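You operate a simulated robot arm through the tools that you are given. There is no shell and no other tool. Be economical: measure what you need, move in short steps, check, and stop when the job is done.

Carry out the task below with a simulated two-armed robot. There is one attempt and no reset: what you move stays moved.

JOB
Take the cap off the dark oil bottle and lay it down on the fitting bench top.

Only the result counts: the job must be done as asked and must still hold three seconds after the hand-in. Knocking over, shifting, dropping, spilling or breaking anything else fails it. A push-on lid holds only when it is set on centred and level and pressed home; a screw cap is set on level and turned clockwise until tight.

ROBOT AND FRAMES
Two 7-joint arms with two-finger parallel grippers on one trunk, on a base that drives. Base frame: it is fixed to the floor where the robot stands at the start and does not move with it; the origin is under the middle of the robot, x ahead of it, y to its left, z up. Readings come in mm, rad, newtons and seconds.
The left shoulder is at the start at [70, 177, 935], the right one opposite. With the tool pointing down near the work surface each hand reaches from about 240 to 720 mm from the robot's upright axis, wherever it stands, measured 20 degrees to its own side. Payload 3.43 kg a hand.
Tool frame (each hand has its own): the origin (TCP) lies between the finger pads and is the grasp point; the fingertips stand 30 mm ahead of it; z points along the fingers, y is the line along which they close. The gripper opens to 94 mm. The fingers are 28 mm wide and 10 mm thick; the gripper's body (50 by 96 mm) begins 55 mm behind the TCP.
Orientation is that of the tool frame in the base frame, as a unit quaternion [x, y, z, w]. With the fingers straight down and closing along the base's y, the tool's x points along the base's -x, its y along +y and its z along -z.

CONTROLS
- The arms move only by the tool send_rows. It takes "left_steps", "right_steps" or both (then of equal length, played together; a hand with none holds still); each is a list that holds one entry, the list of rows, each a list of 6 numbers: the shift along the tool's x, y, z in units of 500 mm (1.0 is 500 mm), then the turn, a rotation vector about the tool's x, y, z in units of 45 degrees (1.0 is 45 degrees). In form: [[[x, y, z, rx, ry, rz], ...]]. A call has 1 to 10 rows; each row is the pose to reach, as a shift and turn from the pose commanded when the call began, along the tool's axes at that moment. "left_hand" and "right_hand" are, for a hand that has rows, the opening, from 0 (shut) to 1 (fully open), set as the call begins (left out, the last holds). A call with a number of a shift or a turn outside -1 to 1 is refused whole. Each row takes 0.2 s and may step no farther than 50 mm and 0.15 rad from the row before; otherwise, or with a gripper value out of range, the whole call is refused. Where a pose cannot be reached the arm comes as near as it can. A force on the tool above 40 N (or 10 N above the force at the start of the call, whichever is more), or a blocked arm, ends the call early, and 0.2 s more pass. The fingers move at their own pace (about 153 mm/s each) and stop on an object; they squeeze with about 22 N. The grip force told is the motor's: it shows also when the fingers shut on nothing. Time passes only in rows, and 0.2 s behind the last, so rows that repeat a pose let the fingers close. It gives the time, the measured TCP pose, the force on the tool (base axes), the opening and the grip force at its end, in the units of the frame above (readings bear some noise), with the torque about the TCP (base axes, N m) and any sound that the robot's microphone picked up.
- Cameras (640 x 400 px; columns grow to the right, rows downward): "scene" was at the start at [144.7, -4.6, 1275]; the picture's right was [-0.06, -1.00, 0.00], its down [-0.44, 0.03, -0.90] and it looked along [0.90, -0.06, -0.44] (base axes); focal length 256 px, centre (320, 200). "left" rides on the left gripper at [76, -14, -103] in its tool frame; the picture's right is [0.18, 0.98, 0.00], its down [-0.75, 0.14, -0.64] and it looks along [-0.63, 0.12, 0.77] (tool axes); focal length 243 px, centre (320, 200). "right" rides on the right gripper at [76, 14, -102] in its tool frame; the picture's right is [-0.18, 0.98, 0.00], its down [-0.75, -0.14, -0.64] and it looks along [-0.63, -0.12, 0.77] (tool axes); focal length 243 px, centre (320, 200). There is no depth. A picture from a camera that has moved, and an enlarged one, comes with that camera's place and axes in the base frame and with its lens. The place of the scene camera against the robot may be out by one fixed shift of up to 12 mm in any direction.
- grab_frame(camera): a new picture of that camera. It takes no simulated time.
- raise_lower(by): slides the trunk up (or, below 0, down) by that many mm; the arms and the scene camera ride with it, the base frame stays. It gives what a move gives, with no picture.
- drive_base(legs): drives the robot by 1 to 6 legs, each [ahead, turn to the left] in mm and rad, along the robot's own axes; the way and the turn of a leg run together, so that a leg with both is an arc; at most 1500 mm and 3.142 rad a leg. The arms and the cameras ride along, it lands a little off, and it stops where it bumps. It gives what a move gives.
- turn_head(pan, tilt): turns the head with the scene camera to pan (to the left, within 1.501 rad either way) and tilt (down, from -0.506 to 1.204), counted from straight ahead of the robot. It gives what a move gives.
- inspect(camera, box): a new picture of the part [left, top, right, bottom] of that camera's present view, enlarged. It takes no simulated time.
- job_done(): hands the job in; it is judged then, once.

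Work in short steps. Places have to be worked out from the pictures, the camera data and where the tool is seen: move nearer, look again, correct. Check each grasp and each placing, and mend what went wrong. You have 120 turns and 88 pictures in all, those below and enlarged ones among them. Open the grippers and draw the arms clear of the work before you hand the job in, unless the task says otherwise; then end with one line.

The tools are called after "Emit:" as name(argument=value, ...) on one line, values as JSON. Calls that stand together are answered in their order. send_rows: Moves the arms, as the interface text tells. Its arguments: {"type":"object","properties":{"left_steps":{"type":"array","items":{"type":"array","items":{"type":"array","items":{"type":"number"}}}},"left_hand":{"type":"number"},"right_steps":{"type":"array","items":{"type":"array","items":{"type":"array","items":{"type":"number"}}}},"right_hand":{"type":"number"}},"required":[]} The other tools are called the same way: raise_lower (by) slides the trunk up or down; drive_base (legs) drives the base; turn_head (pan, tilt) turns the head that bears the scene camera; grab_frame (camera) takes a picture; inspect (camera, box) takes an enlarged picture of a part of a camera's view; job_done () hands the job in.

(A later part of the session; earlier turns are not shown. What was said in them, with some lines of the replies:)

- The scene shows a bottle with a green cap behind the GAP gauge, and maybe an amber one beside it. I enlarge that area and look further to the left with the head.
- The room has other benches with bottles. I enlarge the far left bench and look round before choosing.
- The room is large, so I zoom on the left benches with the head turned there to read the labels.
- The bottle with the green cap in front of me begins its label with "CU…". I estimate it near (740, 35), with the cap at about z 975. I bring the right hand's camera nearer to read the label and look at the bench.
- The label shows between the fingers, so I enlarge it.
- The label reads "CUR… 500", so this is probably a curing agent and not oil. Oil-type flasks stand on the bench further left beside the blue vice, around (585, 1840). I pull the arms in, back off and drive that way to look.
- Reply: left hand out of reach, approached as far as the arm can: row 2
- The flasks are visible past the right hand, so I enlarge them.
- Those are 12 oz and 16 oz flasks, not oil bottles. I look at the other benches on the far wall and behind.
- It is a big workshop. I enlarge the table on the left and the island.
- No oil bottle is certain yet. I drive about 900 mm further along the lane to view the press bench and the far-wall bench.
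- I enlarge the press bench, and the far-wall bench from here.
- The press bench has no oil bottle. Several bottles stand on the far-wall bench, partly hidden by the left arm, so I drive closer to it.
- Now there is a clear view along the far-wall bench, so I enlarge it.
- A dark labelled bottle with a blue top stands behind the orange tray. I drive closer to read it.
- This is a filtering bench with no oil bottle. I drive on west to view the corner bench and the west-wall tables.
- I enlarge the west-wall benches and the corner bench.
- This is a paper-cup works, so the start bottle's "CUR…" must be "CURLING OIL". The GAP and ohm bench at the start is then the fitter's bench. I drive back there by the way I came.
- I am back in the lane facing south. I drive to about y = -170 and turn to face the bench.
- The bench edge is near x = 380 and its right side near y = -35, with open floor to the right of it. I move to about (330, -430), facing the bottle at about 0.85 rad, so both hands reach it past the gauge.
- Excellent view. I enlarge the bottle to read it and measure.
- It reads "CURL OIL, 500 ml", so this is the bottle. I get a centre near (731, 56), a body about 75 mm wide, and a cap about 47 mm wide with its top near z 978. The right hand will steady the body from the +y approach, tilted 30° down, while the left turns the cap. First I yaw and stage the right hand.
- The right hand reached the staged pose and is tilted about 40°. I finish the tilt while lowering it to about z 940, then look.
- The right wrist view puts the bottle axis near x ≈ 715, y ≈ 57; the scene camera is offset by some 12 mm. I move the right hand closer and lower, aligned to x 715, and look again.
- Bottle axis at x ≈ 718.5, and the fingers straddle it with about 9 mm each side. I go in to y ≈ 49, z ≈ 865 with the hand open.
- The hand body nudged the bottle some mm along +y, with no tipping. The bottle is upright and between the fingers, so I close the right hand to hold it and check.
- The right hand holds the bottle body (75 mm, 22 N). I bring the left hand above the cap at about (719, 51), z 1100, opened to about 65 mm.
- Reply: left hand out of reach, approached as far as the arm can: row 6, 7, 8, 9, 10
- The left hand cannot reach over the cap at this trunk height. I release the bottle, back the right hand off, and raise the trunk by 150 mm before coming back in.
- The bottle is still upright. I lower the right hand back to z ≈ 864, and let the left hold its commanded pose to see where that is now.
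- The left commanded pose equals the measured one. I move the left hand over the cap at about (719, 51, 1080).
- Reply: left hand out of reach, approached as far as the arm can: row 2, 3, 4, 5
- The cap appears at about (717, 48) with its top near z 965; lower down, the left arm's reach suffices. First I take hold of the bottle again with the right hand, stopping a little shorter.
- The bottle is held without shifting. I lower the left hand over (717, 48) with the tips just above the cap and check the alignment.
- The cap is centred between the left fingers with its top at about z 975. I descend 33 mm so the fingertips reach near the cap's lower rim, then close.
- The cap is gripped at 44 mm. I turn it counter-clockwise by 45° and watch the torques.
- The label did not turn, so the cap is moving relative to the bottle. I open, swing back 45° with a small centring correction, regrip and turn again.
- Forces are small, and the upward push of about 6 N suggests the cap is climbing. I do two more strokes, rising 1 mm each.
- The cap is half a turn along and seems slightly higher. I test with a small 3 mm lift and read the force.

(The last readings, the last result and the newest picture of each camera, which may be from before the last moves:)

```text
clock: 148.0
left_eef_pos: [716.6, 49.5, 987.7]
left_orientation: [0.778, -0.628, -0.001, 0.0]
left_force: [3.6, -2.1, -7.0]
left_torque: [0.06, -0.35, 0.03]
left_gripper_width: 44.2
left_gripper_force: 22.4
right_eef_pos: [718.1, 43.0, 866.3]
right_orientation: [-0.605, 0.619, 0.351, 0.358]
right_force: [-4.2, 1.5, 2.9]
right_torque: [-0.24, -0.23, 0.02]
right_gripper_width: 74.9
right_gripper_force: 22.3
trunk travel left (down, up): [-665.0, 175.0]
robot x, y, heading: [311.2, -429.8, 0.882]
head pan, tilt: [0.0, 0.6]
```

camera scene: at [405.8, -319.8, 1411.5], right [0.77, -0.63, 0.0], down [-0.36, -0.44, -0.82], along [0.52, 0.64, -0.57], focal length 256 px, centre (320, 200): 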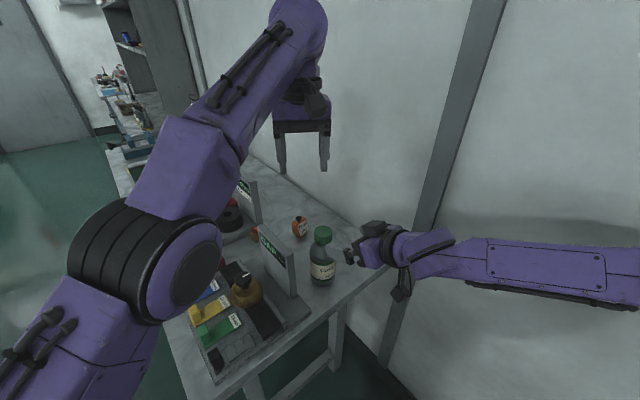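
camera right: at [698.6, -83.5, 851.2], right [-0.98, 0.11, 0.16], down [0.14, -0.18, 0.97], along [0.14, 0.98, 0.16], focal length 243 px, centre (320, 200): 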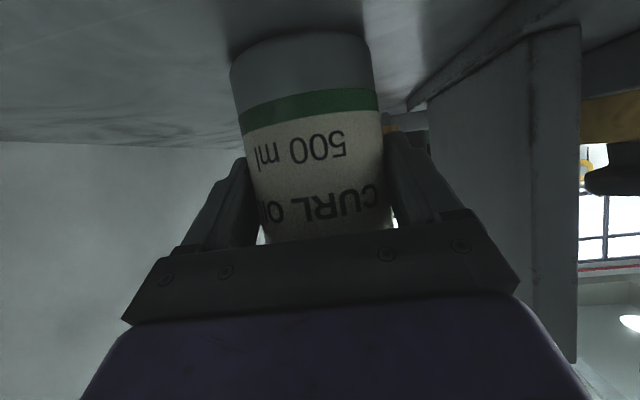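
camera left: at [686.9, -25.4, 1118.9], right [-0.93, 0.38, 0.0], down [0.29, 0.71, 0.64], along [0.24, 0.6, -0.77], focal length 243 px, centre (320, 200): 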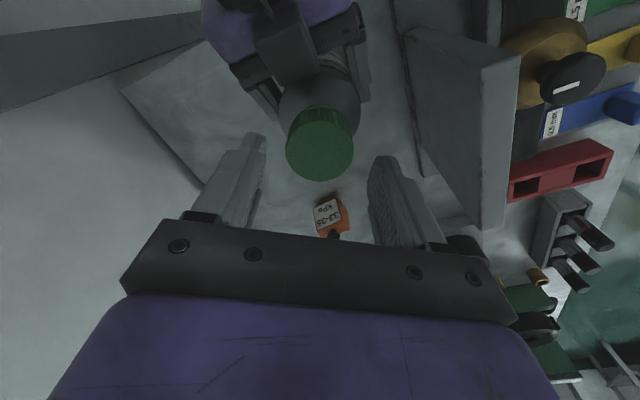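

It is still threaded, as the pull rose by about 12 N. I do two more strokes from this slightly higher grip.

Emit:
send_rows(left_steps=[[[0, 0, 0, 0, 0, 0], [0, 0, 0, 0, 0, 0], [0, 0, 0, 0, 0, 0.17], [0, 0, 0, 0, 0, 0.34], [0, 0, 0, 0, 0, 0.51], [0, 0, 0, 0, 0, 0.68], [0, 0, 0, 0, 0, 0.85], [0, 0, 0, 0, 0, 1.0], [0, 0, 0, 0, 0, 1.0]]], left_hand=0.6)

Emit:
send_rows(left_steps=[[[0, 0, 0, 0, 0, 0], [0, 0, 0, 0, 0, 0], [0, 0, 0, 0, 0, -0.17], [0, 0, 0, 0, 0, -0.34], [0, 0, 0, 0, 0, -0.51], [0, 0, 0, 0, 0, -0.68], [0, 0, 0, 0, 0, -0.85], [0, 0, 0, 0, 0, -1.0], [0, 0, 0, 0, 0, -1.0]]], left_hand=0)

Emit:
send_rows(left_steps=[[[0, 0, 0, 0, 0, 0], [0, 0, -0.002, 0, 0, 0], [0, 0, -0.002, 0, 0, 0.17], [0, 0, -0.002, 0, 0, 0.34], [0, 0, -0.002, 0, 0, 0.51], [0, 0, -0.002, 0, 0, 0.68], [0, 0, -0.002, 0, 0, 0.85], [0, 0, -0.002, 0, 0, 1.0], [0, 0, -0.002, 0, 0, 1.0]]], left_hand=0.6)

Emit:
send_rows(left_steps=[[[0, 0, 0, 0, 0, 0], [0, 0, 0, 0, 0, 0], [0, 0, 0, 0, 0, -0.17], [0, 0, 0, 0, 0, -0.34], [0, 0, 0, 0, 0, -0.51], [0, 0, 0, 0, 0, -0.68], [0, 0, 0, 0, 0, -0.85], [0, 0, 0, 0, 0, -1.0], [0, 0, 0, 0, 0, -1.0]]], left_hand=0)

Emit:
send_rows(left_steps=[[[0, 0, -0.003, 0, 0, 0], [0, 0, -0.006, 0, 0, 0]]])

Emit:
inspect(camera="scene", box=[240, 180, 400, 300])

```text
clock: 150.0
left_eef_pos: [717.4, 48.9, 989.5]
left_orientation: [-0.477, 0.879, 0.0, 0.001]
left_force: [0.2, -0.3, 0.0]
left_torque: [0.01, -0.01, 0.02]
left_gripper_width: 56.7
left_gripper_force: 0.1
right_eef_pos: [717.5, 41.7, 865.7]
right_orientation: [-0.605, 0.62, 0.35, 0.358]
right_force: [0.8, -0.1, 0.8]
right_torque: [0.0, 0.03, 0.0]
right_gripper_width: 74.8
right_gripper_force: 22.1
trunk travel left (down, up): [-665.0, 175.0]
robot x, y, heading: [311.9, -428.3, 0.88]
head pan, tilt: [0.0, 0.6]
```

```text
clock: 152.0
left_eef_pos: [717.1, 50.2, 988.9]
left_orientation: [0.778, -0.628, -0.001, -0.002]
left_force: [1.9, -4.2, 6.2]
left_torque: [-0.14, -0.05, -0.01]
left_gripper_width: 44.3
left_gripper_force: 22.1
right_eef_pos: [717.8, 42.2, 866.3]
right_orientation: [-0.606, 0.619, 0.351, 0.357]
right_force: [-2.2, 6.8, 0.2]
right_torque: [-0.17, -0.18, -0.05]
right_gripper_width: 74.8
right_gripper_force: 21.5
trunk travel left (down, up): [-665.0, 175.0]
robot x, y, heading: [312.1, -426.2, 0.884]
head pan, tilt: [0.0, 0.6]
```

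```text
clock: 154.0
left_eef_pos: [717.4, 50.1, 989.7]
left_orientation: [-0.477, 0.879, 0.001, 0.0]
left_force: [0.5, -0.2, 0.3]
left_torque: [0.02, -0.03, 0.02]
left_gripper_width: 56.2
left_gripper_force: 0.1
right_eef_pos: [718.0, 42.0, 865.3]
right_orientation: [-0.604, 0.619, 0.35, 0.358]
right_force: [-0.2, -0.6, -0.2]
right_torque: [-0.01, 0.11, 0.01]
right_gripper_width: 74.6
right_gripper_force: 22.1
trunk travel left (down, up): [-665.0, 175.0]
robot x, y, heading: [312.1, -426.1, 0.884]
head pan, tilt: [0.0, 0.6]
```

```text
clock: 156.0
left_eef_pos: [717.8, 50.2, 990.6]
left_orientation: [0.778, -0.628, 0.001, -0.002]
left_force: [3.7, 0.8, -0.3]
left_torque: [0.04, -0.12, 0.03]
left_gripper_width: 43.8
left_gripper_force: 22.5
right_eef_pos: [717.1, 42.3, 866.0]
right_orientation: [-0.605, 0.619, 0.35, 0.358]
right_force: [-3.5, -0.8, 0.8]
right_torque: [0.11, -0.34, 0.02]
right_gripper_width: 74.7
right_gripper_force: 21.6
trunk travel left (down, up): [-665.0, 175.0]
robot x, y, heading: [313.6, -428.7, 0.884]
head pan, tilt: [0.0, 0.6]
```

```text
clock: 156.6
left_eef_pos: [717.4, 50.9, 992.6]
left_orientation: [0.778, -0.629, -0.001, 0.001]
left_force: [5.8, 2.1, -8.6]
left_torque: [0.31, -0.33, 0.0]
left_gripper_width: 44.4
left_gripper_force: 22.1
right_eef_pos: [717.3, 42.6, 867.0]
right_orientation: [-0.605, 0.619, 0.351, 0.358]
right_force: [-5.1, -2.1, 5.9]
right_torque: [0.05, -0.37, 0.02]
right_gripper_width: 74.8
right_gripper_force: 22.3
trunk travel left (down, up): [-665.0, 175.0]
robot x, y, heading: [311.4, -428.0, 0.882]
head pan, tilt: [0.0, 0.6]
```

```text
3.33 times, centred on (320, 240) of scene
camera zoom: at [406.1, -319.2, 1411.5], right [0.77, -0.63, 0.0], down [-0.36, -0.44, -0.82], along [0.52, 0.64, -0.57], focal length 852 px, centre (320, 67)
```

zoom: 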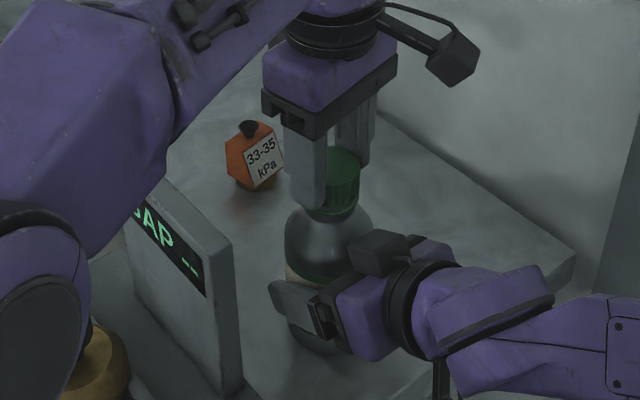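

It is still engaged after about 270°. I do three more strokes with the grip lowered 3 mm, then test again.

Emit:
send_rows(left_steps=[[[0, 0, 0, 0, 0, 0], [0, 0, 0.006, 0, 0, 0], [0, 0, 0.006, 0, 0, 0.17], [0, 0, 0.006, 0, 0, 0.34], [0, 0, 0.006, 0, 0, 0.51], [0, 0, 0.006, 0, 0, 0.68], [0, 0, 0.006, 0, 0, 0.85], [0, 0, 0.006, 0, 0, 1.0], [0, 0, 0.006, 0, 0, 1.0]]], left_hand=0.6)

Emit:
send_rows(left_steps=[[[0, 0, 0, 0, 0, 0], [0, 0, 0, 0, 0, 0], [0, 0, 0, 0, 0, -0.17], [0, 0, 0, 0, 0, -0.34], [0, 0, 0, 0, 0, -0.51], [0, 0, 0, 0, 0, -0.68], [0, 0, 0, 0, 0, -0.85], [0, 0, 0, 0, 0, -1.0], [0, 0, 0, 0, 0, -1.0]]], left_hand=0)

Emit:
send_rows(left_steps=[[[0, 0, 0, 0, 0, 0], [0, 0, -0.001, 0, 0, 0], [0, 0, -0.001, 0, 0, 0.17], [0, 0, -0.001, 0, 0, 0.34], [0, 0, -0.001, 0, 0, 0.51], [0, 0, -0.001, 0, 0, 0.68], [0, 0, -0.001, 0, 0, 0.85], [0, 0, -0.001, 0, 0, 1.0], [0, 0, -0.001, 0, 0, 1.0]]], left_hand=0.6)

Emit:
send_rows(left_steps=[[[0, 0, 0, 0, 0, 0], [0, 0, 0, 0, 0, 0], [0, 0, 0, 0, 0, -0.17], [0, 0, 0, 0, 0, -0.34], [0, 0, 0, 0, 0, -0.51], [0, 0, 0, 0, 0, -0.68], [0, 0, 0, 0, 0, -0.85], [0, 0, 0, 0, 0, -1.0], [0, 0, 0, 0, 0, -1.0]]], left_hand=0)

Emit:
send_rows(left_steps=[[[0, 0, -0.003, 0, 0, 0], [0, 0, -0.006, 0, 0, 0]]])

Emit:
inspect(camera="scene", box=[280, 200, 360, 260])

```text
clock: 158.6
left_eef_pos: [717.6, 49.2, 991.1]
left_orientation: [-0.478, 0.878, 0.001, 0.001]
left_force: [-0.3, 0.2, 0.3]
left_torque: [0.05, -0.02, -0.03]
left_gripper_width: 56.3
left_gripper_force: 0.2
right_eef_pos: [718.7, 42.7, 865.2]
right_orientation: [-0.605, 0.619, 0.351, 0.357]
right_force: [0.9, -0.7, 0.1]
right_torque: [-0.03, 0.01, 0.01]
right_gripper_width: 74.7
right_gripper_force: 22.0
trunk travel left (down, up): [-665.0, 175.0]
robot x, y, heading: [313.7, -424.3, 0.883]
head pan, tilt: [0.0, 0.6]
```

```text
clock: 160.6
left_eef_pos: [718.3, 48.9, 990.7]
left_orientation: [0.778, -0.628, -0.001, -0.002]
left_force: [-0.1, 0.5, -0.3]
left_torque: [0.02, 0.01, -0.02]
left_gripper_width: 44.3
left_gripper_force: 22.2
right_eef_pos: [717.9, 42.4, 865.4]
right_orientation: [-0.605, 0.619, 0.351, 0.357]
right_force: [-0.1, -0.1, 0.2]
right_torque: [-0.07, -0.07, 0.0]
right_gripper_width: 74.7
right_gripper_force: 21.9
trunk travel left (down, up): [-665.0, 175.0]
robot x, y, heading: [315.2, -427.7, 0.886]
head pan, tilt: [0.0, 0.6]
```

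```text
clock: 162.6
left_eef_pos: [717.5, 49.3, 990.8]
left_orientation: [-0.478, 0.878, 0.0, 0.0]
left_force: [-0.2, 1.1, -0.2]
left_torque: [0.02, 0.02, 0.0]
left_gripper_width: 56.4
left_gripper_force: 0.1
right_eef_pos: [717.9, 41.3, 866.0]
right_orientation: [-0.605, 0.619, 0.35, 0.357]
right_force: [-0.2, -1.0, 0.0]
right_torque: [-0.04, -0.02, 0.02]
right_gripper_width: 74.5
right_gripper_force: 22.4
trunk travel left (down, up): [-665.0, 175.0]
robot x, y, heading: [314.5, -429.0, 0.883]
head pan, tilt: [0.0, 0.6]
```

```text
clock: 164.6
left_eef_pos: [718.6, 50.7, 990.2]
left_orientation: [0.778, -0.628, 0.0, -0.001]
left_force: [-0.8, -0.7, 0.0]
left_torque: [-0.01, 0.06, -0.01]
left_gripper_width: 44.2
left_gripper_force: 21.6
right_eef_pos: [718.4, 42.9, 865.4]
right_orientation: [-0.605, 0.619, 0.351, 0.358]
right_force: [-0.2, 0.2, 0.7]
right_torque: [0.03, -0.03, 0.0]
right_gripper_width: 75.1
right_gripper_force: 21.8
trunk travel left (down, up): [-665.0, 175.0]
robot x, y, heading: [313.3, -425.9, 0.885]
head pan, tilt: [0.0, 0.6]
```

```text
clock: 165.2
left_eef_pos: [717.7, 51.5, 992.7]
left_orientation: [0.777, -0.629, -0.001, -0.001]
left_force: [-0.7, -0.7, 0.6]
left_torque: [-0.01, 0.01, 0.0]
left_gripper_width: 44.4
left_gripper_force: 22.1
right_eef_pos: [716.3, 42.2, 865.4]
right_orientation: [-0.605, 0.619, 0.351, 0.357]
right_force: [-1.0, 0.6, 0.4]
right_torque: [-0.1, -0.05, 0.0]
right_gripper_width: 74.3
right_gripper_force: 22.2
trunk travel left (down, up): [-665.0, 175.0]
robot x, y, heading: [316.9, -428.0, 0.884]
head pan, tilt: [0.0, 0.6]
```

```text
6.67 times, centred on (320, 230) of scene
camera zoom: at [405.9, -319.6, 1411.5], right [0.77, -0.63, 0.0], down [-0.36, -0.44, -0.82], along [0.52, 0.64, -0.57], focal length 1704 px, centre (320, 0)
```

zoom: 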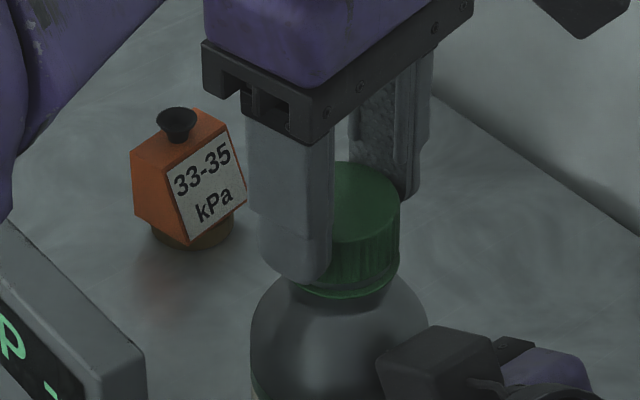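

The pull is now force-free, so the cap is loose. I lift it 40 mm slowly and look.

Emit:
send_rows(left_steps=[[[0, 0, -0.02, 0, 0, 0], [0, 0, -0.04, 0, 0, 0], [0, 0, -0.06, 0, 0, 0], [0, 0, -0.08, 0, 0, 0], [0, 0, -0.08, 0, 0, 0]]])

Emit:
grab_frame(camera="scene")

```text
clock: 166.4
left_eef_pos: [716.3, 51.3, 1032.7]
left_orientation: [0.778, -0.628, 0.0, -0.002]
left_force: [-1.0, -0.7, -0.2]
left_torque: [0.01, 0.0, 0.03]
left_gripper_width: 44.2
left_gripper_force: 23.0
right_eef_pos: [717.9, 42.6, 866.0]
right_orientation: [-0.605, 0.619, 0.35, 0.358]
right_force: [-0.2, 0.5, 0.7]
right_torque: [0.09, -0.02, 0.0]
right_gripper_width: 74.8
right_gripper_force: 22.2
trunk travel left (down, up): [-665.0, 175.0]
robot x, y, heading: [315.4, -427.0, 0.881]
head pan, tilt: [0.0, 0.6]
```

```text
23 pictures are left
camera scene: at [406.0, -319.5, 1411.5], right [0.77, -0.63, 0.0], down [-0.36, -0.44, -0.82], along [0.52, 0.64, -0.57], focal length 256 px, centre (320, 200)
```

scene: 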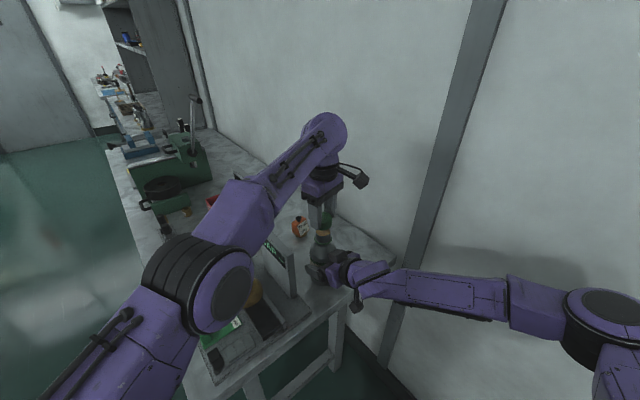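

The cap is off and held at z ≈ 1030. The left arm can't reach free bench space from this heading, so I'll turn the robot about 0.48 rad right and set the cap at about (825, 20), clear of the bottle. First I release the bottle and back the right hand straight out.

Emit:
send_rows(right_steps=[[[0, 0, 0, 0, 0, 0], [0, 0, 0, 0, 0, 0], [0.025, -0.001, -0.043, 0, 0, 0], [0.05, -0.002, -0.087, 0, 0, 0], [0.075, -0.003, -0.13, 0, 0, 0], [0.1, -0.004, -0.174, 0, 0, 0], [0.13, -0.005, -0.226, 0, 0, 0], [0.15, -0.006, -0.26, 0, 0, 0], [0.15, -0.006, -0.26, 0, 0, 0]]], right_hand=1)

Emit:
grab_frame(camera="left")

Emit:
grab_frame(camera="right")

```text
clock: 168.4
left_eef_pos: [717.3, 50.8, 1033.1]
left_orientation: [0.778, -0.629, 0.0, -0.001]
left_force: [-0.4, 0.0, -0.3]
left_torque: [0.0, -0.04, -0.02]
left_gripper_width: 44.2
left_gripper_force: 22.3
right_eef_pos: [716.4, -107.9, 866.3]
right_orientation: [-0.605, 0.619, 0.35, 0.358]
right_force: [-0.1, 0.4, -0.2]
right_torque: [0.03, 0.02, 0.01]
right_gripper_width: 94.0
right_gripper_force: 0.0
trunk travel left (down, up): [-665.0, 175.0]
robot x, y, heading: [313.4, -424.2, 0.881]
head pan, tilt: [0.0, 0.6]
```

```text
22 pictures are left
camera left: at [746.8, -21.2, 1135.2], right [-0.92, -0.39, 0.0], down [-0.3, 0.71, 0.64], along [-0.25, 0.59, -0.77], focal length 243 px, centre (320, 200)
```

left: 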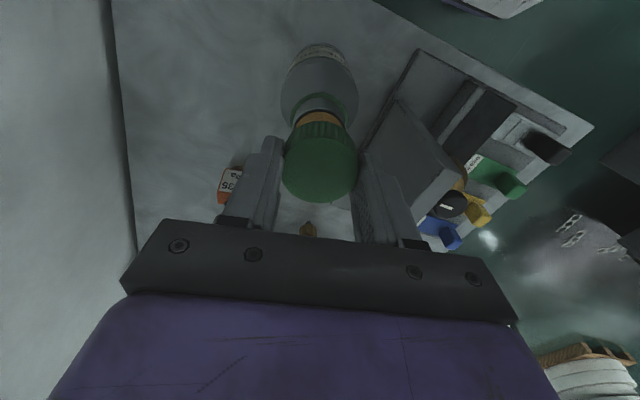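

```text
21 pictures are left
camera right: at [698.9, -233.7, 851.2], right [-0.98, 0.11, 0.16], down [0.14, -0.18, 0.97], along [0.14, 0.98, 0.16], focal length 243 px, centre (320, 200)
```

right: 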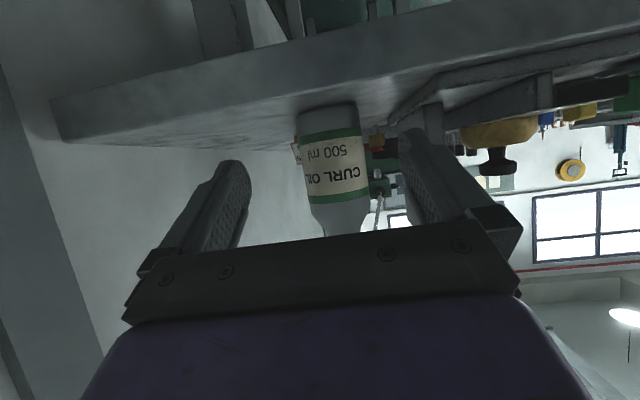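

The cap is in the left hand and the open bottle stands upright and clear. I draw the left hand back and up, then turn the robot 0.48 rad to the right.

Emit:
send_rows(left_steps=[[[0.0, 0.0, -0.04, 0, 0, 0.06], [0.037, 0.047, -0.08, 0, 0, 0.12], [0.074, 0.095, -0.12, 0, 0, 0.2], [0.111, 0.142, -0.12, 0, 0, 0.28], [0.148, 0.189, -0.12, 0, 0, 0.38], [0.148, 0.189, -0.12, 0, 0, 0.38]]])

Emit:
drive_base(legs=[[0, -0.48]])

Emit:
turn_head(pan=0.3, tilt=0.6)

Emit:
grab_frame(camera="scene")

```text
clock: 169.8
left_eef_pos: [698.0, 16.0, 1131.9]
left_orientation: [-0.676, 0.737, 0.0, 0.001]
left_force: [0.0, -0.7, -0.5]
left_torque: [0.0, 0.01, 0.01]
left_gripper_width: 44.0
left_gripper_force: 22.3
left hand out of reach, approached as far as the arm can: row 1, 2, 3, 4, 5, 6
right_eef_pos: [716.1, -108.5, 866.3]
right_orientation: [-0.605, 0.62, 0.35, 0.358]
right_force: [-0.1, 0.3, -0.3]
right_torque: [-0.02, -0.01, 0.0]
right_gripper_width: 94.0
right_gripper_force: 0.0
trunk travel left (down, up): [-665.0, 175.0]
robot x, y, heading: [313.4, -427.5, 0.884]
head pan, tilt: [0.0, 0.6]
```

```text
clock: 171.6
left_eef_pos: [858.4, -205.4, 1130.4]
left_orientation: [-0.486, 0.874, 0.004, -0.001]
left_force: [0.4, -0.9, 0.1]
left_torque: [0.0, 0.02, 0.02]
left_gripper_width: 44.2
left_gripper_force: 22.2
right_eef_pos: [817.9, -324.4, 865.0]
right_orientation: [-0.444, 0.743, 0.258, 0.43]
right_force: [-0.1, 0.0, -0.1]
right_torque: [0.01, -0.02, -0.02]
right_gripper_width: 94.0
right_gripper_force: 0.1
trunk travel left (down, up): [-665.0, 175.0]
robot x, y, heading: [314.6, -429.3, 0.412]
head pan, tilt: [0.0, 0.6]
stopped in leg 1: the robot was blocked; the commanded pose is now the measured one
```

```text
clock: 172.4
left_eef_pos: [858.7, -203.3, 1130.3]
left_orientation: [-0.487, 0.874, 0.004, 0.0]
left_force: [-0.5, -0.7, -0.3]
left_torque: [-0.03, 0.0, -0.02]
left_gripper_width: 44.1
left_gripper_force: 22.3
right_eef_pos: [819.2, -324.4, 865.4]
right_orientation: [-0.445, 0.743, 0.258, 0.429]
right_force: [0.6, -0.2, -0.4]
right_torque: [-0.02, -0.01, 0.01]
right_gripper_width: 94.0
right_gripper_force: 0.0
trunk travel left (down, up): [-665.0, 175.0]
robot x, y, heading: [312.7, -427.5, 0.413]
head pan, tilt: [0.3, 0.6]
```

```text
20 pictures are left
camera scene: at [430.5, -349.3, 1411.6], right [0.65, -0.76, 0.0], down [-0.43, -0.37, -0.82], along [0.62, 0.54, -0.57], focal length 256 px, centre (320, 200)
```

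scene: 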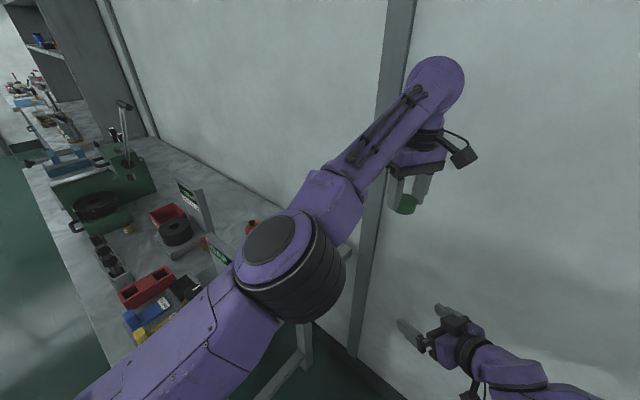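

The turn ended at heading 0.41 with the left wrist brushing near the wall, and the cap is still held. I bring the left hand away from the wall to about (800, -40, 1010).

Emit:
send_rows(left_steps=[[[-0.044, 0.054, 0.048, 0, 0, 0], [-0.087, 0.108, 0.096, 0, 0, 0], [-0.131, 0.163, 0.144, 0, 0, 0], [-0.174, 0.217, 0.192, 0, 0, 0], [-0.218, 0.271, 0.24, 0, 0, 0], [-0.218, 0.271, 0.24, 0, 0, 0]]])

Emit:
grab_frame(camera="scene")

Emit:
grab_frame(camera="left")

```text
clock: 173.8
left_eef_pos: [871.9, -47.2, 1046.0]
left_orientation: [-0.486, 0.874, 0.004, 0.001]
left_force: [-0.6, -0.4, -0.4]
left_torque: [0.03, 0.01, 0.02]
left_gripper_width: 44.0
left_gripper_force: 22.2
left hand out of reach, approached as far as the arm can: row 1, 2, 3, 4, 5, 6
right_eef_pos: [818.5, -326.6, 865.7]
right_orientation: [-0.444, 0.743, 0.258, 0.43]
right_force: [0.2, 0.1, 0.0]
right_torque: [0.0, -0.03, 0.02]
right_gripper_width: 94.1
right_gripper_force: 0.0
trunk travel left (down, up): [-665.0, 175.0]
robot x, y, heading: [310.6, -429.7, 0.413]
head pan, tilt: [0.3, 0.6]
```

```text
19 pictures are left
camera scene: at [430.3, -352.3, 1411.8], right [0.65, -0.76, 0.0], down [-0.43, -0.37, -0.83], along [0.62, 0.54, -0.56], focal length 256 px, centre (320, 200)
```

scene: 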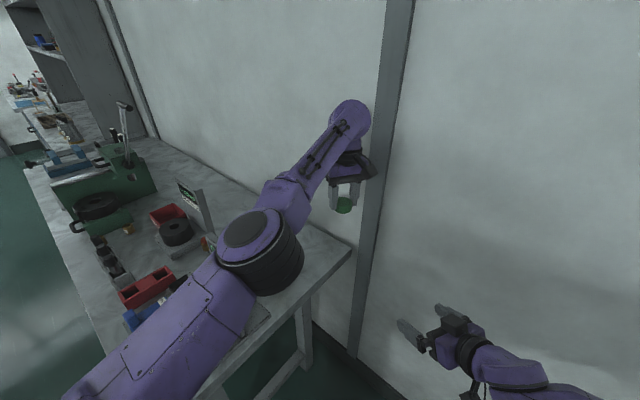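

```text
18 pictures are left
camera left: at [844.5, -120.6, 1147.7], right [-0.93, 0.36, 0.01], down [0.28, 0.71, 0.65], along [0.23, 0.6, -0.76], focal length 243 px, centre (320, 200)
```

left: 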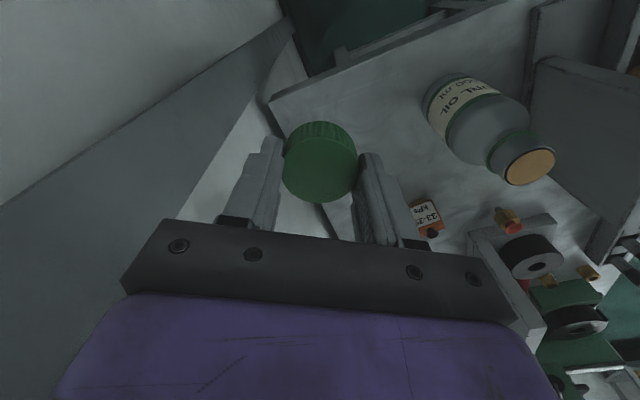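

The cap is held near (872, -47) and the open bottle is well to the side. I step to about (825, 20, 960), above the free rear corner.

Emit:
send_rows(left_steps=[[[-0.013, 0.03, 0.034, 0, 0, 0], [-0.026, 0.06, 0.069, 0, 0, 0], [-0.039, 0.09, 0.103, 0, 0, 0], [-0.052, 0.12, 0.138, 0, 0, 0], [-0.064, 0.15, 0.172, 0, 0, 0], [-0.064, 0.15, 0.172, 0, 0, 0]]])

Emit:
grab_frame(camera="left")

```text
clock: 175.2
left_eef_pos: [865.4, 31.6, 970.5]
left_orientation: [-0.487, 0.874, 0.003, -0.001]
left_force: [-0.1, -0.7, 0.0]
left_torque: [0.0, 0.0, -0.01]
left_gripper_width: 43.8
left_gripper_force: 22.2
left hand out of reach, approached as far as the arm can: row 1, 2, 3, 4, 5, 6
right_eef_pos: [818.7, -325.0, 864.7]
right_orientation: [-0.445, 0.742, 0.258, 0.429]
right_force: [0.0, 0.3, -0.4]
right_torque: [0.0, -0.02, -0.04]
right_gripper_width: 94.1
right_gripper_force: 0.2
trunk travel left (down, up): [-665.0, 175.0]
robot x, y, heading: [316.7, -430.8, 0.408]
head pan, tilt: [0.3, 0.6]
```

```text
17 pictures are left
camera left: at [837.6, -42.4, 1072.5], right [-0.93, 0.36, 0.0], down [0.28, 0.71, 0.64], along [0.23, 0.6, -0.76], focal length 243 px, centre (320, 200)
```

left: 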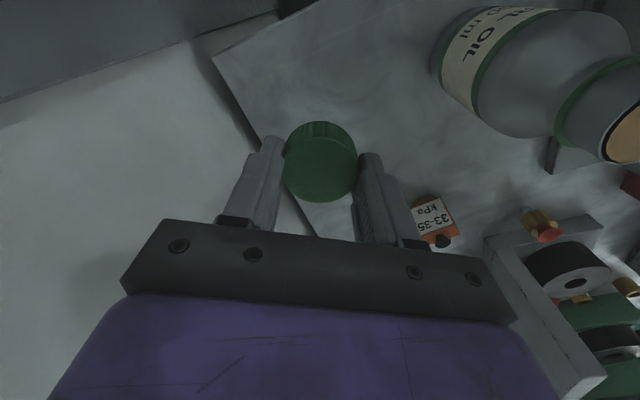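

The hand is now at (865, 32), right above clear bench, about 88 mm from the back edge, 75 mm from the side and 145 mm from the bottle. I descend straight down here to z ≈ 860.

Emit:
send_rows(left_steps=[[[0, 0, 0.044, 0, 0, 0], [0, 0, 0.088, 0, 0, 0], [0, 0, 0.132, 0, 0, 0], [0, 0, 0.176, 0, 0, 0], [0, 0, 0.22, 0, 0, 0], [0, 0, 0.22, 0, 0, 0]]])

Emit:
turn_head(pan=0.3, tilt=0.6)

Emit:
grab_frame(camera="left")

Emit:
grab_frame(camera="scene")

```text
clock: 176.6
left_eef_pos: [868.8, 33.5, 859.3]
left_orientation: [-0.486, 0.874, 0.002, 0.0]
left_force: [0.4, -0.7, -0.2]
left_torque: [0.04, 0.02, -0.01]
left_gripper_width: 44.3
left_gripper_force: 22.4
left hand out of reach, approached as far as the arm can: row 2, 3, 4
right_eef_pos: [817.8, -324.2, 866.1]
right_orientation: [-0.445, 0.742, 0.258, 0.429]
right_force: [0.2, 0.0, 0.6]
right_torque: [-0.01, 0.0, -0.01]
right_gripper_width: 94.1
right_gripper_force: 0.0
trunk travel left (down, up): [-665.0, 175.0]
robot x, y, heading: [310.8, -426.0, 0.416]
head pan, tilt: [0.3, 0.6]
```

```text
clock: 177.2
left_eef_pos: [869.4, 32.5, 858.2]
left_orientation: [-0.486, 0.874, 0.002, 0.0]
left_force: [-0.1, 0.2, -0.9]
left_torque: [0.0, -0.01, 0.0]
left_gripper_width: 44.0
left_gripper_force: 21.7
right_eef_pos: [818.8, -324.7, 866.0]
right_orientation: [-0.445, 0.742, 0.258, 0.429]
right_force: [0.0, 0.3, -1.8]
right_torque: [0.01, 0.0, -0.04]
right_gripper_width: 94.0
right_gripper_force: 0.1
trunk travel left (down, up): [-665.0, 175.0]
robot x, y, heading: [313.7, -429.6, 0.41]
head pan, tilt: [0.3, 0.6]
```

```text
16 pictures are left
camera left: at [840.8, -41.1, 960.2], right [-0.93, 0.36, 0.0], down [0.28, 0.71, 0.64], along [0.23, 0.6, -0.76], focal length 243 px, centre (320, 200)
```

left: 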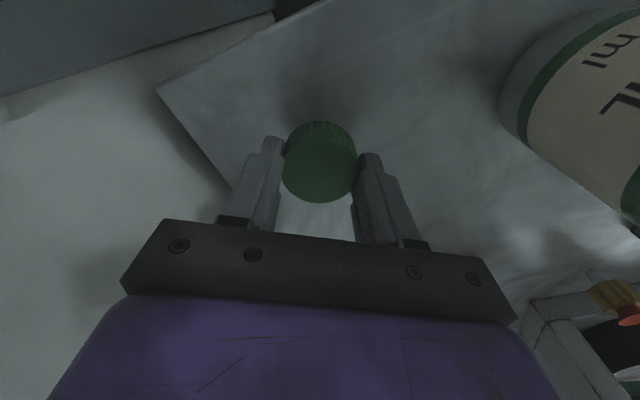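

```text
15 pictures are left
camera scene: at [430.4, -349.3, 1411.6], right [0.65, -0.76, 0.0], down [-0.43, -0.37, -0.82], along [0.62, 0.54, -0.57], focal length 256 px, centre (320, 200)
```

scene: 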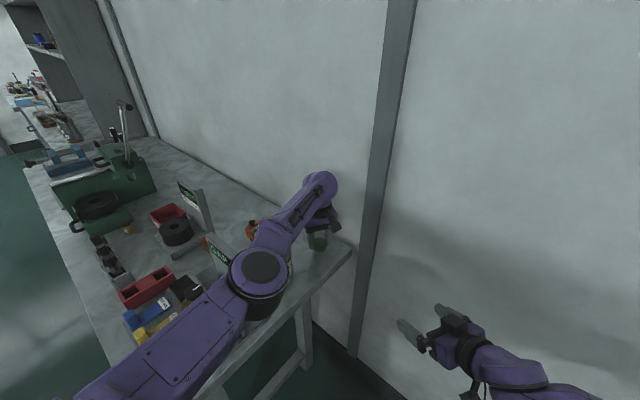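

All clear of the bottle and gauge. I lower gently by 16 mm, then in small steps, watching the force for contact.

Emit:
send_rows(left_steps=[[[0, 0, 0.008, 0, 0, 0], [0, 0, 0.016, 0, 0, 0], [0, 0, 0.024, 0, 0, 0], [0, 0, 0.032, 0, 0, 0], [0, 0, 0.032, 0, 0, 0]]])

Emit:
send_rows(left_steps=[[[0, 0, 0.004, 0, 0, 0], [0, 0, 0.008, 0, 0, 0], [0, 0, 0.008, 0, 0, 0]]])

Emit:
grab_frame(camera="left")

```text
clock: 178.4
left_eef_pos: [866.8, 31.9, 840.6]
left_orientation: [-0.486, 0.874, 0.003, 0.0]
left_force: [-0.4, 0.1, -0.7]
left_torque: [0.03, 0.0, 0.01]
left_gripper_width: 44.1
left_gripper_force: 22.0
right_eef_pos: [818.0, -324.9, 865.1]
right_orientation: [-0.445, 0.742, 0.258, 0.429]
right_force: [-0.6, 0.3, -0.4]
right_torque: [-0.02, 0.01, 0.01]
right_gripper_width: 93.8
right_gripper_force: 0.1
trunk travel left (down, up): [-665.0, 175.0]
robot x, y, heading: [313.4, -430.9, 0.408]
head pan, tilt: [0.3, 0.6]
```

```text
clock: 179.2
left_eef_pos: [866.6, 31.7, 837.7]
left_orientation: [-0.486, 0.874, 0.003, 0.0]
left_force: [-0.4, -0.9, -0.7]
left_torque: [0.01, 0.03, -0.03]
left_gripper_width: 43.8
left_gripper_force: 22.3
right_eef_pos: [816.6, -323.9, 865.9]
right_orientation: [-0.445, 0.742, 0.258, 0.429]
right_force: [-0.2, -0.2, 0.1]
right_torque: [0.01, 0.02, 0.01]
right_gripper_width: 94.1
right_gripper_force: 0.1
trunk travel left (down, up): [-665.0, 175.0]
robot x, y, heading: [309.3, -433.3, 0.41]
head pan, tilt: [0.3, 0.6]
```

```text
14 pictures are left
camera left: at [838.9, -41.0, 939.4], right [-0.93, 0.36, 0.01], down [0.28, 0.71, 0.64], along [0.23, 0.6, -0.77], focal length 243 px, centre (320, 200)
```

left: 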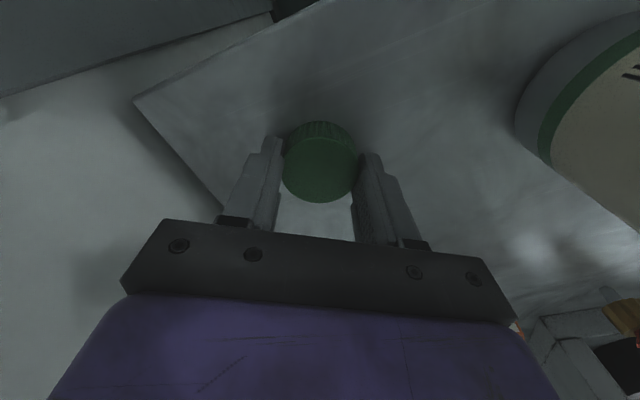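

No contact yet at z 838, with the tips about 8 mm above the bench. I go on in 3 mm steps.

Emit:
send_rows(left_steps=[[[0, 0, 0.003, 0, 0, 0], [0, 0, 0.006, 0, 0, 0], [0, 0, 0.006, 0, 0, 0]]])

Emit:
send_rows(left_steps=[[[0, 0, 0.002, 0, 0, 0], [0, 0, 0.004, 0, 0, 0], [0, 0, 0.004, 0, 0, 0]]])

```text
clock: 180.0
left_eef_pos: [865.7, 31.9, 835.8]
left_orientation: [-0.487, 0.873, 0.002, 0.001]
left_force: [3.1, 2.8, 10.1]
left_torque: [-0.06, -0.21, 0.05]
left_gripper_width: 43.9
left_gripper_force: 22.5
right_eef_pos: [816.4, -323.3, 866.5]
right_orientation: [-0.445, 0.742, 0.259, 0.43]
right_force: [0.1, 0.5, 0.3]
right_torque: [-0.01, 0.0, 0.0]
right_gripper_width: 94.0
right_gripper_force: 0.1
trunk travel left (down, up): [-665.0, 175.0]
robot x, y, heading: [319.8, -430.4, 0.412]
head pan, tilt: [0.3, 0.6]
```

```text
clock: 180.8
left_eef_pos: [866.6, 31.6, 834.6]
left_orientation: [-0.486, 0.874, 0.003, 0.002]
left_force: [9.1, 6.0, 22.9]
left_torque: [0.11, -0.25, 0.1]
left_gripper_width: 44.4
left_gripper_force: 21.8
right_eef_pos: [818.0, -326.7, 866.7]
right_orientation: [-0.444, 0.742, 0.257, 0.431]
right_force: [-0.1, -0.7, -0.4]
right_torque: [0.0, -0.02, 0.02]
right_gripper_width: 94.2
right_gripper_force: 0.0
trunk travel left (down, up): [-665.0, 175.0]
robot x, y, heading: [313.7, -428.6, 0.411]
head pan, tilt: [0.3, 0.6]
```

The cap is in contact with the bench. I ease up about 3 mm to remove the preload, then open the fingers moderately.

Emit:
send_rows(left_steps=[[[0, 0, -0.003, 0, 0, 0], [0, 0, -0.005, 0, 0, 0], [0, 0, -0.005, 0, 0, 0]]])

Emit:
send_rows(left_steps=[[[0, 0, 0, 0, 0, 0], [0, 0, 0, 0, 0, 0], [0, 0, 0, 0, 0, 0]]], left_hand=0.65)

Emit:
send_rows(left_steps=[[[0, 0, -0.03, 0, 0, 0], [0, 0, -0.06, 0, 0, 0], [0, 0, -0.1, 0, 0, 0], [0, 0, -0.14, 0, 0, 0], [0, 0, -0.2, 0, 0, 0], [0, 0, -0.2, 0, 0, 0]]])

Emit:
grab_frame(camera="left")

```text
clock: 181.6
left_eef_pos: [866.1, 32.1, 835.7]
left_orientation: [-0.485, 0.874, 0.003, -0.001]
left_force: [6.6, 5.1, 11.8]
left_torque: [0.27, -0.37, 0.0]
left_gripper_width: 43.9
left_gripper_force: 21.9
right_eef_pos: [817.4, -326.1, 865.6]
right_orientation: [-0.444, 0.742, 0.258, 0.43]
right_force: [0.1, 0.7, 1.1]
right_torque: [0.03, 0.01, 0.01]
right_gripper_width: 94.0
right_gripper_force: 0.1
trunk travel left (down, up): [-665.0, 175.0]
robot x, y, heading: [315.4, -430.4, 0.413]
head pan, tilt: [0.3, 0.6]
```

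```text
clock: 182.4
left_eef_pos: [865.2, 32.1, 834.3]
left_orientation: [-0.487, 0.874, 0.004, -0.001]
left_force: [0.4, 0.3, 0.0]
left_torque: [0.0, 0.03, 0.01]
left_gripper_width: 61.1
left_gripper_force: 0.1
right_eef_pos: [818.2, -323.6, 866.0]
right_orientation: [-0.445, 0.742, 0.258, 0.429]
right_force: [-0.5, 0.8, 0.1]
right_torque: [0.01, 0.01, 0.0]
right_gripper_width: 94.3
right_gripper_force: 0.0
trunk travel left (down, up): [-665.0, 175.0]
robot x, y, heading: [313.2, -430.4, 0.411]
head pan, tilt: [0.3, 0.6]
```

```text
clock: 183.8
left_eef_pos: [868.0, 33.8, 935.9]
left_orientation: [-0.486, 0.874, 0.002, -0.001]
left_force: [0.2, 0.4, 0.8]
left_torque: [0.01, 0.0, 0.0]
left_gripper_width: 61.1
left_gripper_force: 0.0
left hand out of reach, approached as far as the arm can: row 2, 3, 4
right_eef_pos: [819.0, -323.6, 865.3]
right_orientation: [-0.445, 0.742, 0.258, 0.43]
right_force: [0.2, 0.3, 0.2]
right_torque: [-0.01, 0.02, -0.01]
right_gripper_width: 93.6
right_gripper_force: 0.0
trunk travel left (down, up): [-665.0, 175.0]
robot x, y, heading: [319.1, -429.2, 0.41]
head pan, tilt: [0.3, 0.6]
```

```text
13 pictures are left
camera left: at [840.5, -40.0, 1037.0], right [-0.93, 0.36, 0.01], down [0.28, 0.71, 0.64], along [0.23, 0.6, -0.76], focal length 243 px, centre (320, 200)
```

left: 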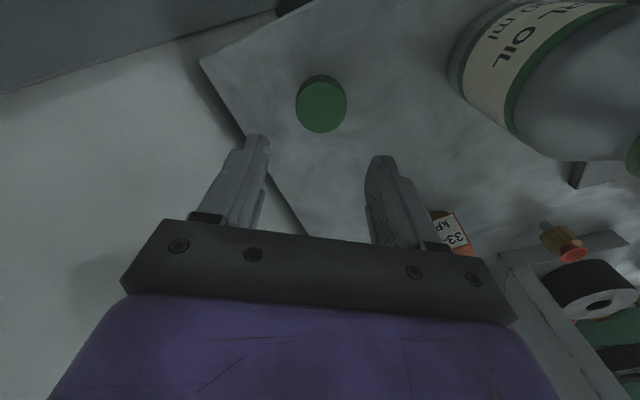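

The cap lies flat on the bench, clear of everything. I raise the trunk 150 mm and back the robot away along its heading so both arms are clear.

Emit:
raise_lower(by=150)

Emit:
drive_base(legs=[[-350, 0]])

Emit:
turn_head(pan=0.2, tilt=0.6)

Emit:
grab_frame(camera="scene")

```text
clock: 185.6
left_eef_pos: [868.1, 33.2, 1084.6]
left_orientation: [-0.487, 0.874, 0.002, 0.0]
left_force: [-0.6, 0.1, 0.9]
left_torque: [-0.05, -0.02, -0.01]
left_gripper_width: 60.9
left_gripper_force: 0.1
right_eef_pos: [818.5, -324.2, 1016.3]
right_orientation: [-0.445, 0.743, 0.258, 0.429]
right_force: [1.1, -0.4, -0.3]
right_torque: [-0.01, 0.02, 0.0]
right_gripper_width: 94.1
right_gripper_force: 0.0
trunk travel left (down, up): [-815.0, 25.0]
robot x, y, heading: [313.4, -430.8, 0.414]
head pan, tilt: [0.3, 0.6]
```

```text
clock: 187.8
left_eef_pos: [552.1, -103.8, 1085.2]
left_orientation: [-0.488, 0.873, 0.002, -0.001]
left_force: [0.4, 0.3, 0.5]
left_torque: [0.01, -0.02, 0.0]
left_gripper_width: 60.9
left_gripper_force: 0.1
right_eef_pos: [502.9, -460.8, 1016.0]
right_orientation: [-0.445, 0.743, 0.258, 0.429]
right_force: [0.9, -0.2, 0.0]
right_torque: [-0.01, 0.01, -0.02]
right_gripper_width: 94.2
right_gripper_force: 0.1
trunk travel left (down, up): [-815.0, 25.0]
robot x, y, heading: [-0.3, -566.4, 0.414]
head pan, tilt: [0.3, 0.6]
```

```text
clock: 188.5
left_eef_pos: [550.1, -103.2, 1085.3]
left_orientation: [-0.488, 0.873, 0.004, 0.0]
left_force: [-0.3, 0.0, 0.2]
left_torque: [-0.02, -0.03, 0.03]
left_gripper_width: 61.1
left_gripper_force: 0.0
right_eef_pos: [502.5, -461.4, 1016.1]
right_orientation: [-0.446, 0.742, 0.258, 0.429]
right_force: [-0.6, -0.3, 0.2]
right_torque: [0.04, 0.03, 0.01]
right_gripper_width: 94.2
right_gripper_force: 0.0
trunk travel left (down, up): [-815.0, 25.0]
robot x, y, heading: [-0.5, -565.9, 0.413]
head pan, tilt: [0.201, 0.6]
```

```text
12 pictures are left
camera scene: at [119.8, -494.7, 1561.7], right [0.58, -0.82, 0.0], down [-0.46, -0.33, -0.83], along [0.67, 0.48, -0.56], focal length 256 px, centre (320, 200)
```

scene: 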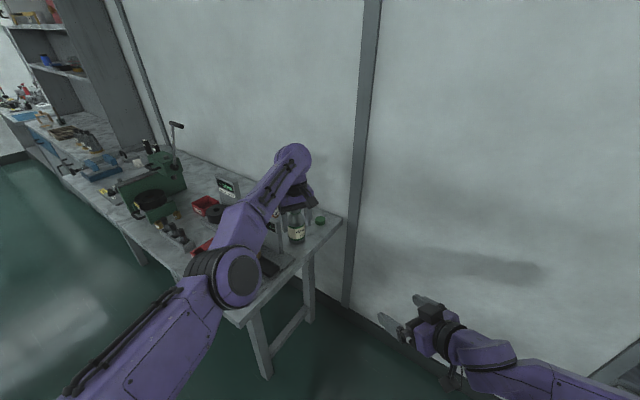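

The cap lies on the bench and the bottle stands open. I open the left hand fully and enlarge the view for a last check.

Emit:
send_rows(left_steps=[[[0, 0, 0, 0, 0, 0], [0, 0, 0, 0, 0, 0]]], left_hand=1)

Emit:
drive_base(legs=[[-150, 0]])

Emit:
inspect(camera="scene", box=[160, 140, 360, 280])

```text
clock: 189.1
left_eef_pos: [550.8, -103.9, 1084.9]
left_orientation: [-0.488, 0.873, 0.004, 0.0]
left_force: [0.1, 0.5, 0.5]
left_torque: [-0.01, 0.01, -0.03]
left_gripper_width: 94.2
left_gripper_force: 0.0
right_eef_pos: [502.5, -461.8, 1016.5]
right_orientation: [-0.446, 0.742, 0.259, 0.429]
right_force: [0.6, 0.9, -0.2]
right_torque: [-0.03, 0.03, 0.02]
right_gripper_width: 94.1
right_gripper_force: 0.1
trunk travel left (down, up): [-815.0, 25.0]
robot x, y, heading: [1.5, -566.0, 0.418]
head pan, tilt: [0.201, 0.6]
```

```text
clock: 190.4
left_eef_pos: [417.7, -161.7, 1083.5]
left_orientation: [-0.488, 0.873, 0.003, -0.001]
left_force: [0.4, 0.5, -0.4]
left_torque: [0.01, 0.02, 0.01]
left_gripper_width: 94.0
left_gripper_force: 0.1
right_eef_pos: [370.9, -520.2, 1015.6]
right_orientation: [-0.446, 0.742, 0.259, 0.429]
right_force: [-0.3, -0.2, 0.4]
right_torque: [-0.04, 0.0, 0.0]
right_gripper_width: 93.9
right_gripper_force: 0.1
trunk travel left (down, up): [-815.0, 25.0]
robot x, y, heading: [-135.8, -623.4, 0.417]
head pan, tilt: [0.201, 0.6]
```

```text
2.86 times, centred on (260, 210) of scene
camera zoom: at [-11.7, -552.8, 1561.3], right [0.58, -0.82, 0.0], down [-0.46, -0.33, -0.82], along [0.67, 0.48, -0.57], focal length 730 px, centre (491, 171)
```

zoom: 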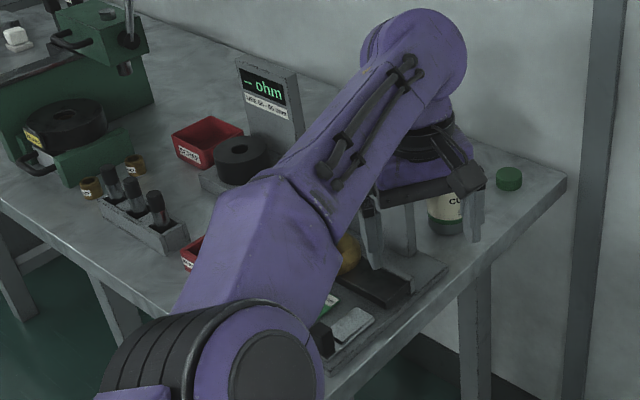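

The cap rests flat on the bench, the bottle stands upright and open, and both hands are open and clear. I hand the job in.

Emit:
job_done()

```text
The job is handed in.
```

The cap is unscrewed from the dark "CURL OIL" bottle and lies flat on the bench top. The bottle stands upright and open; I nudged it a few millimetres while getting hold of it. Nothing on the bench was labelled "fitting bench", so I took it to be the one with the GAP and ohm gauges where the robot started.
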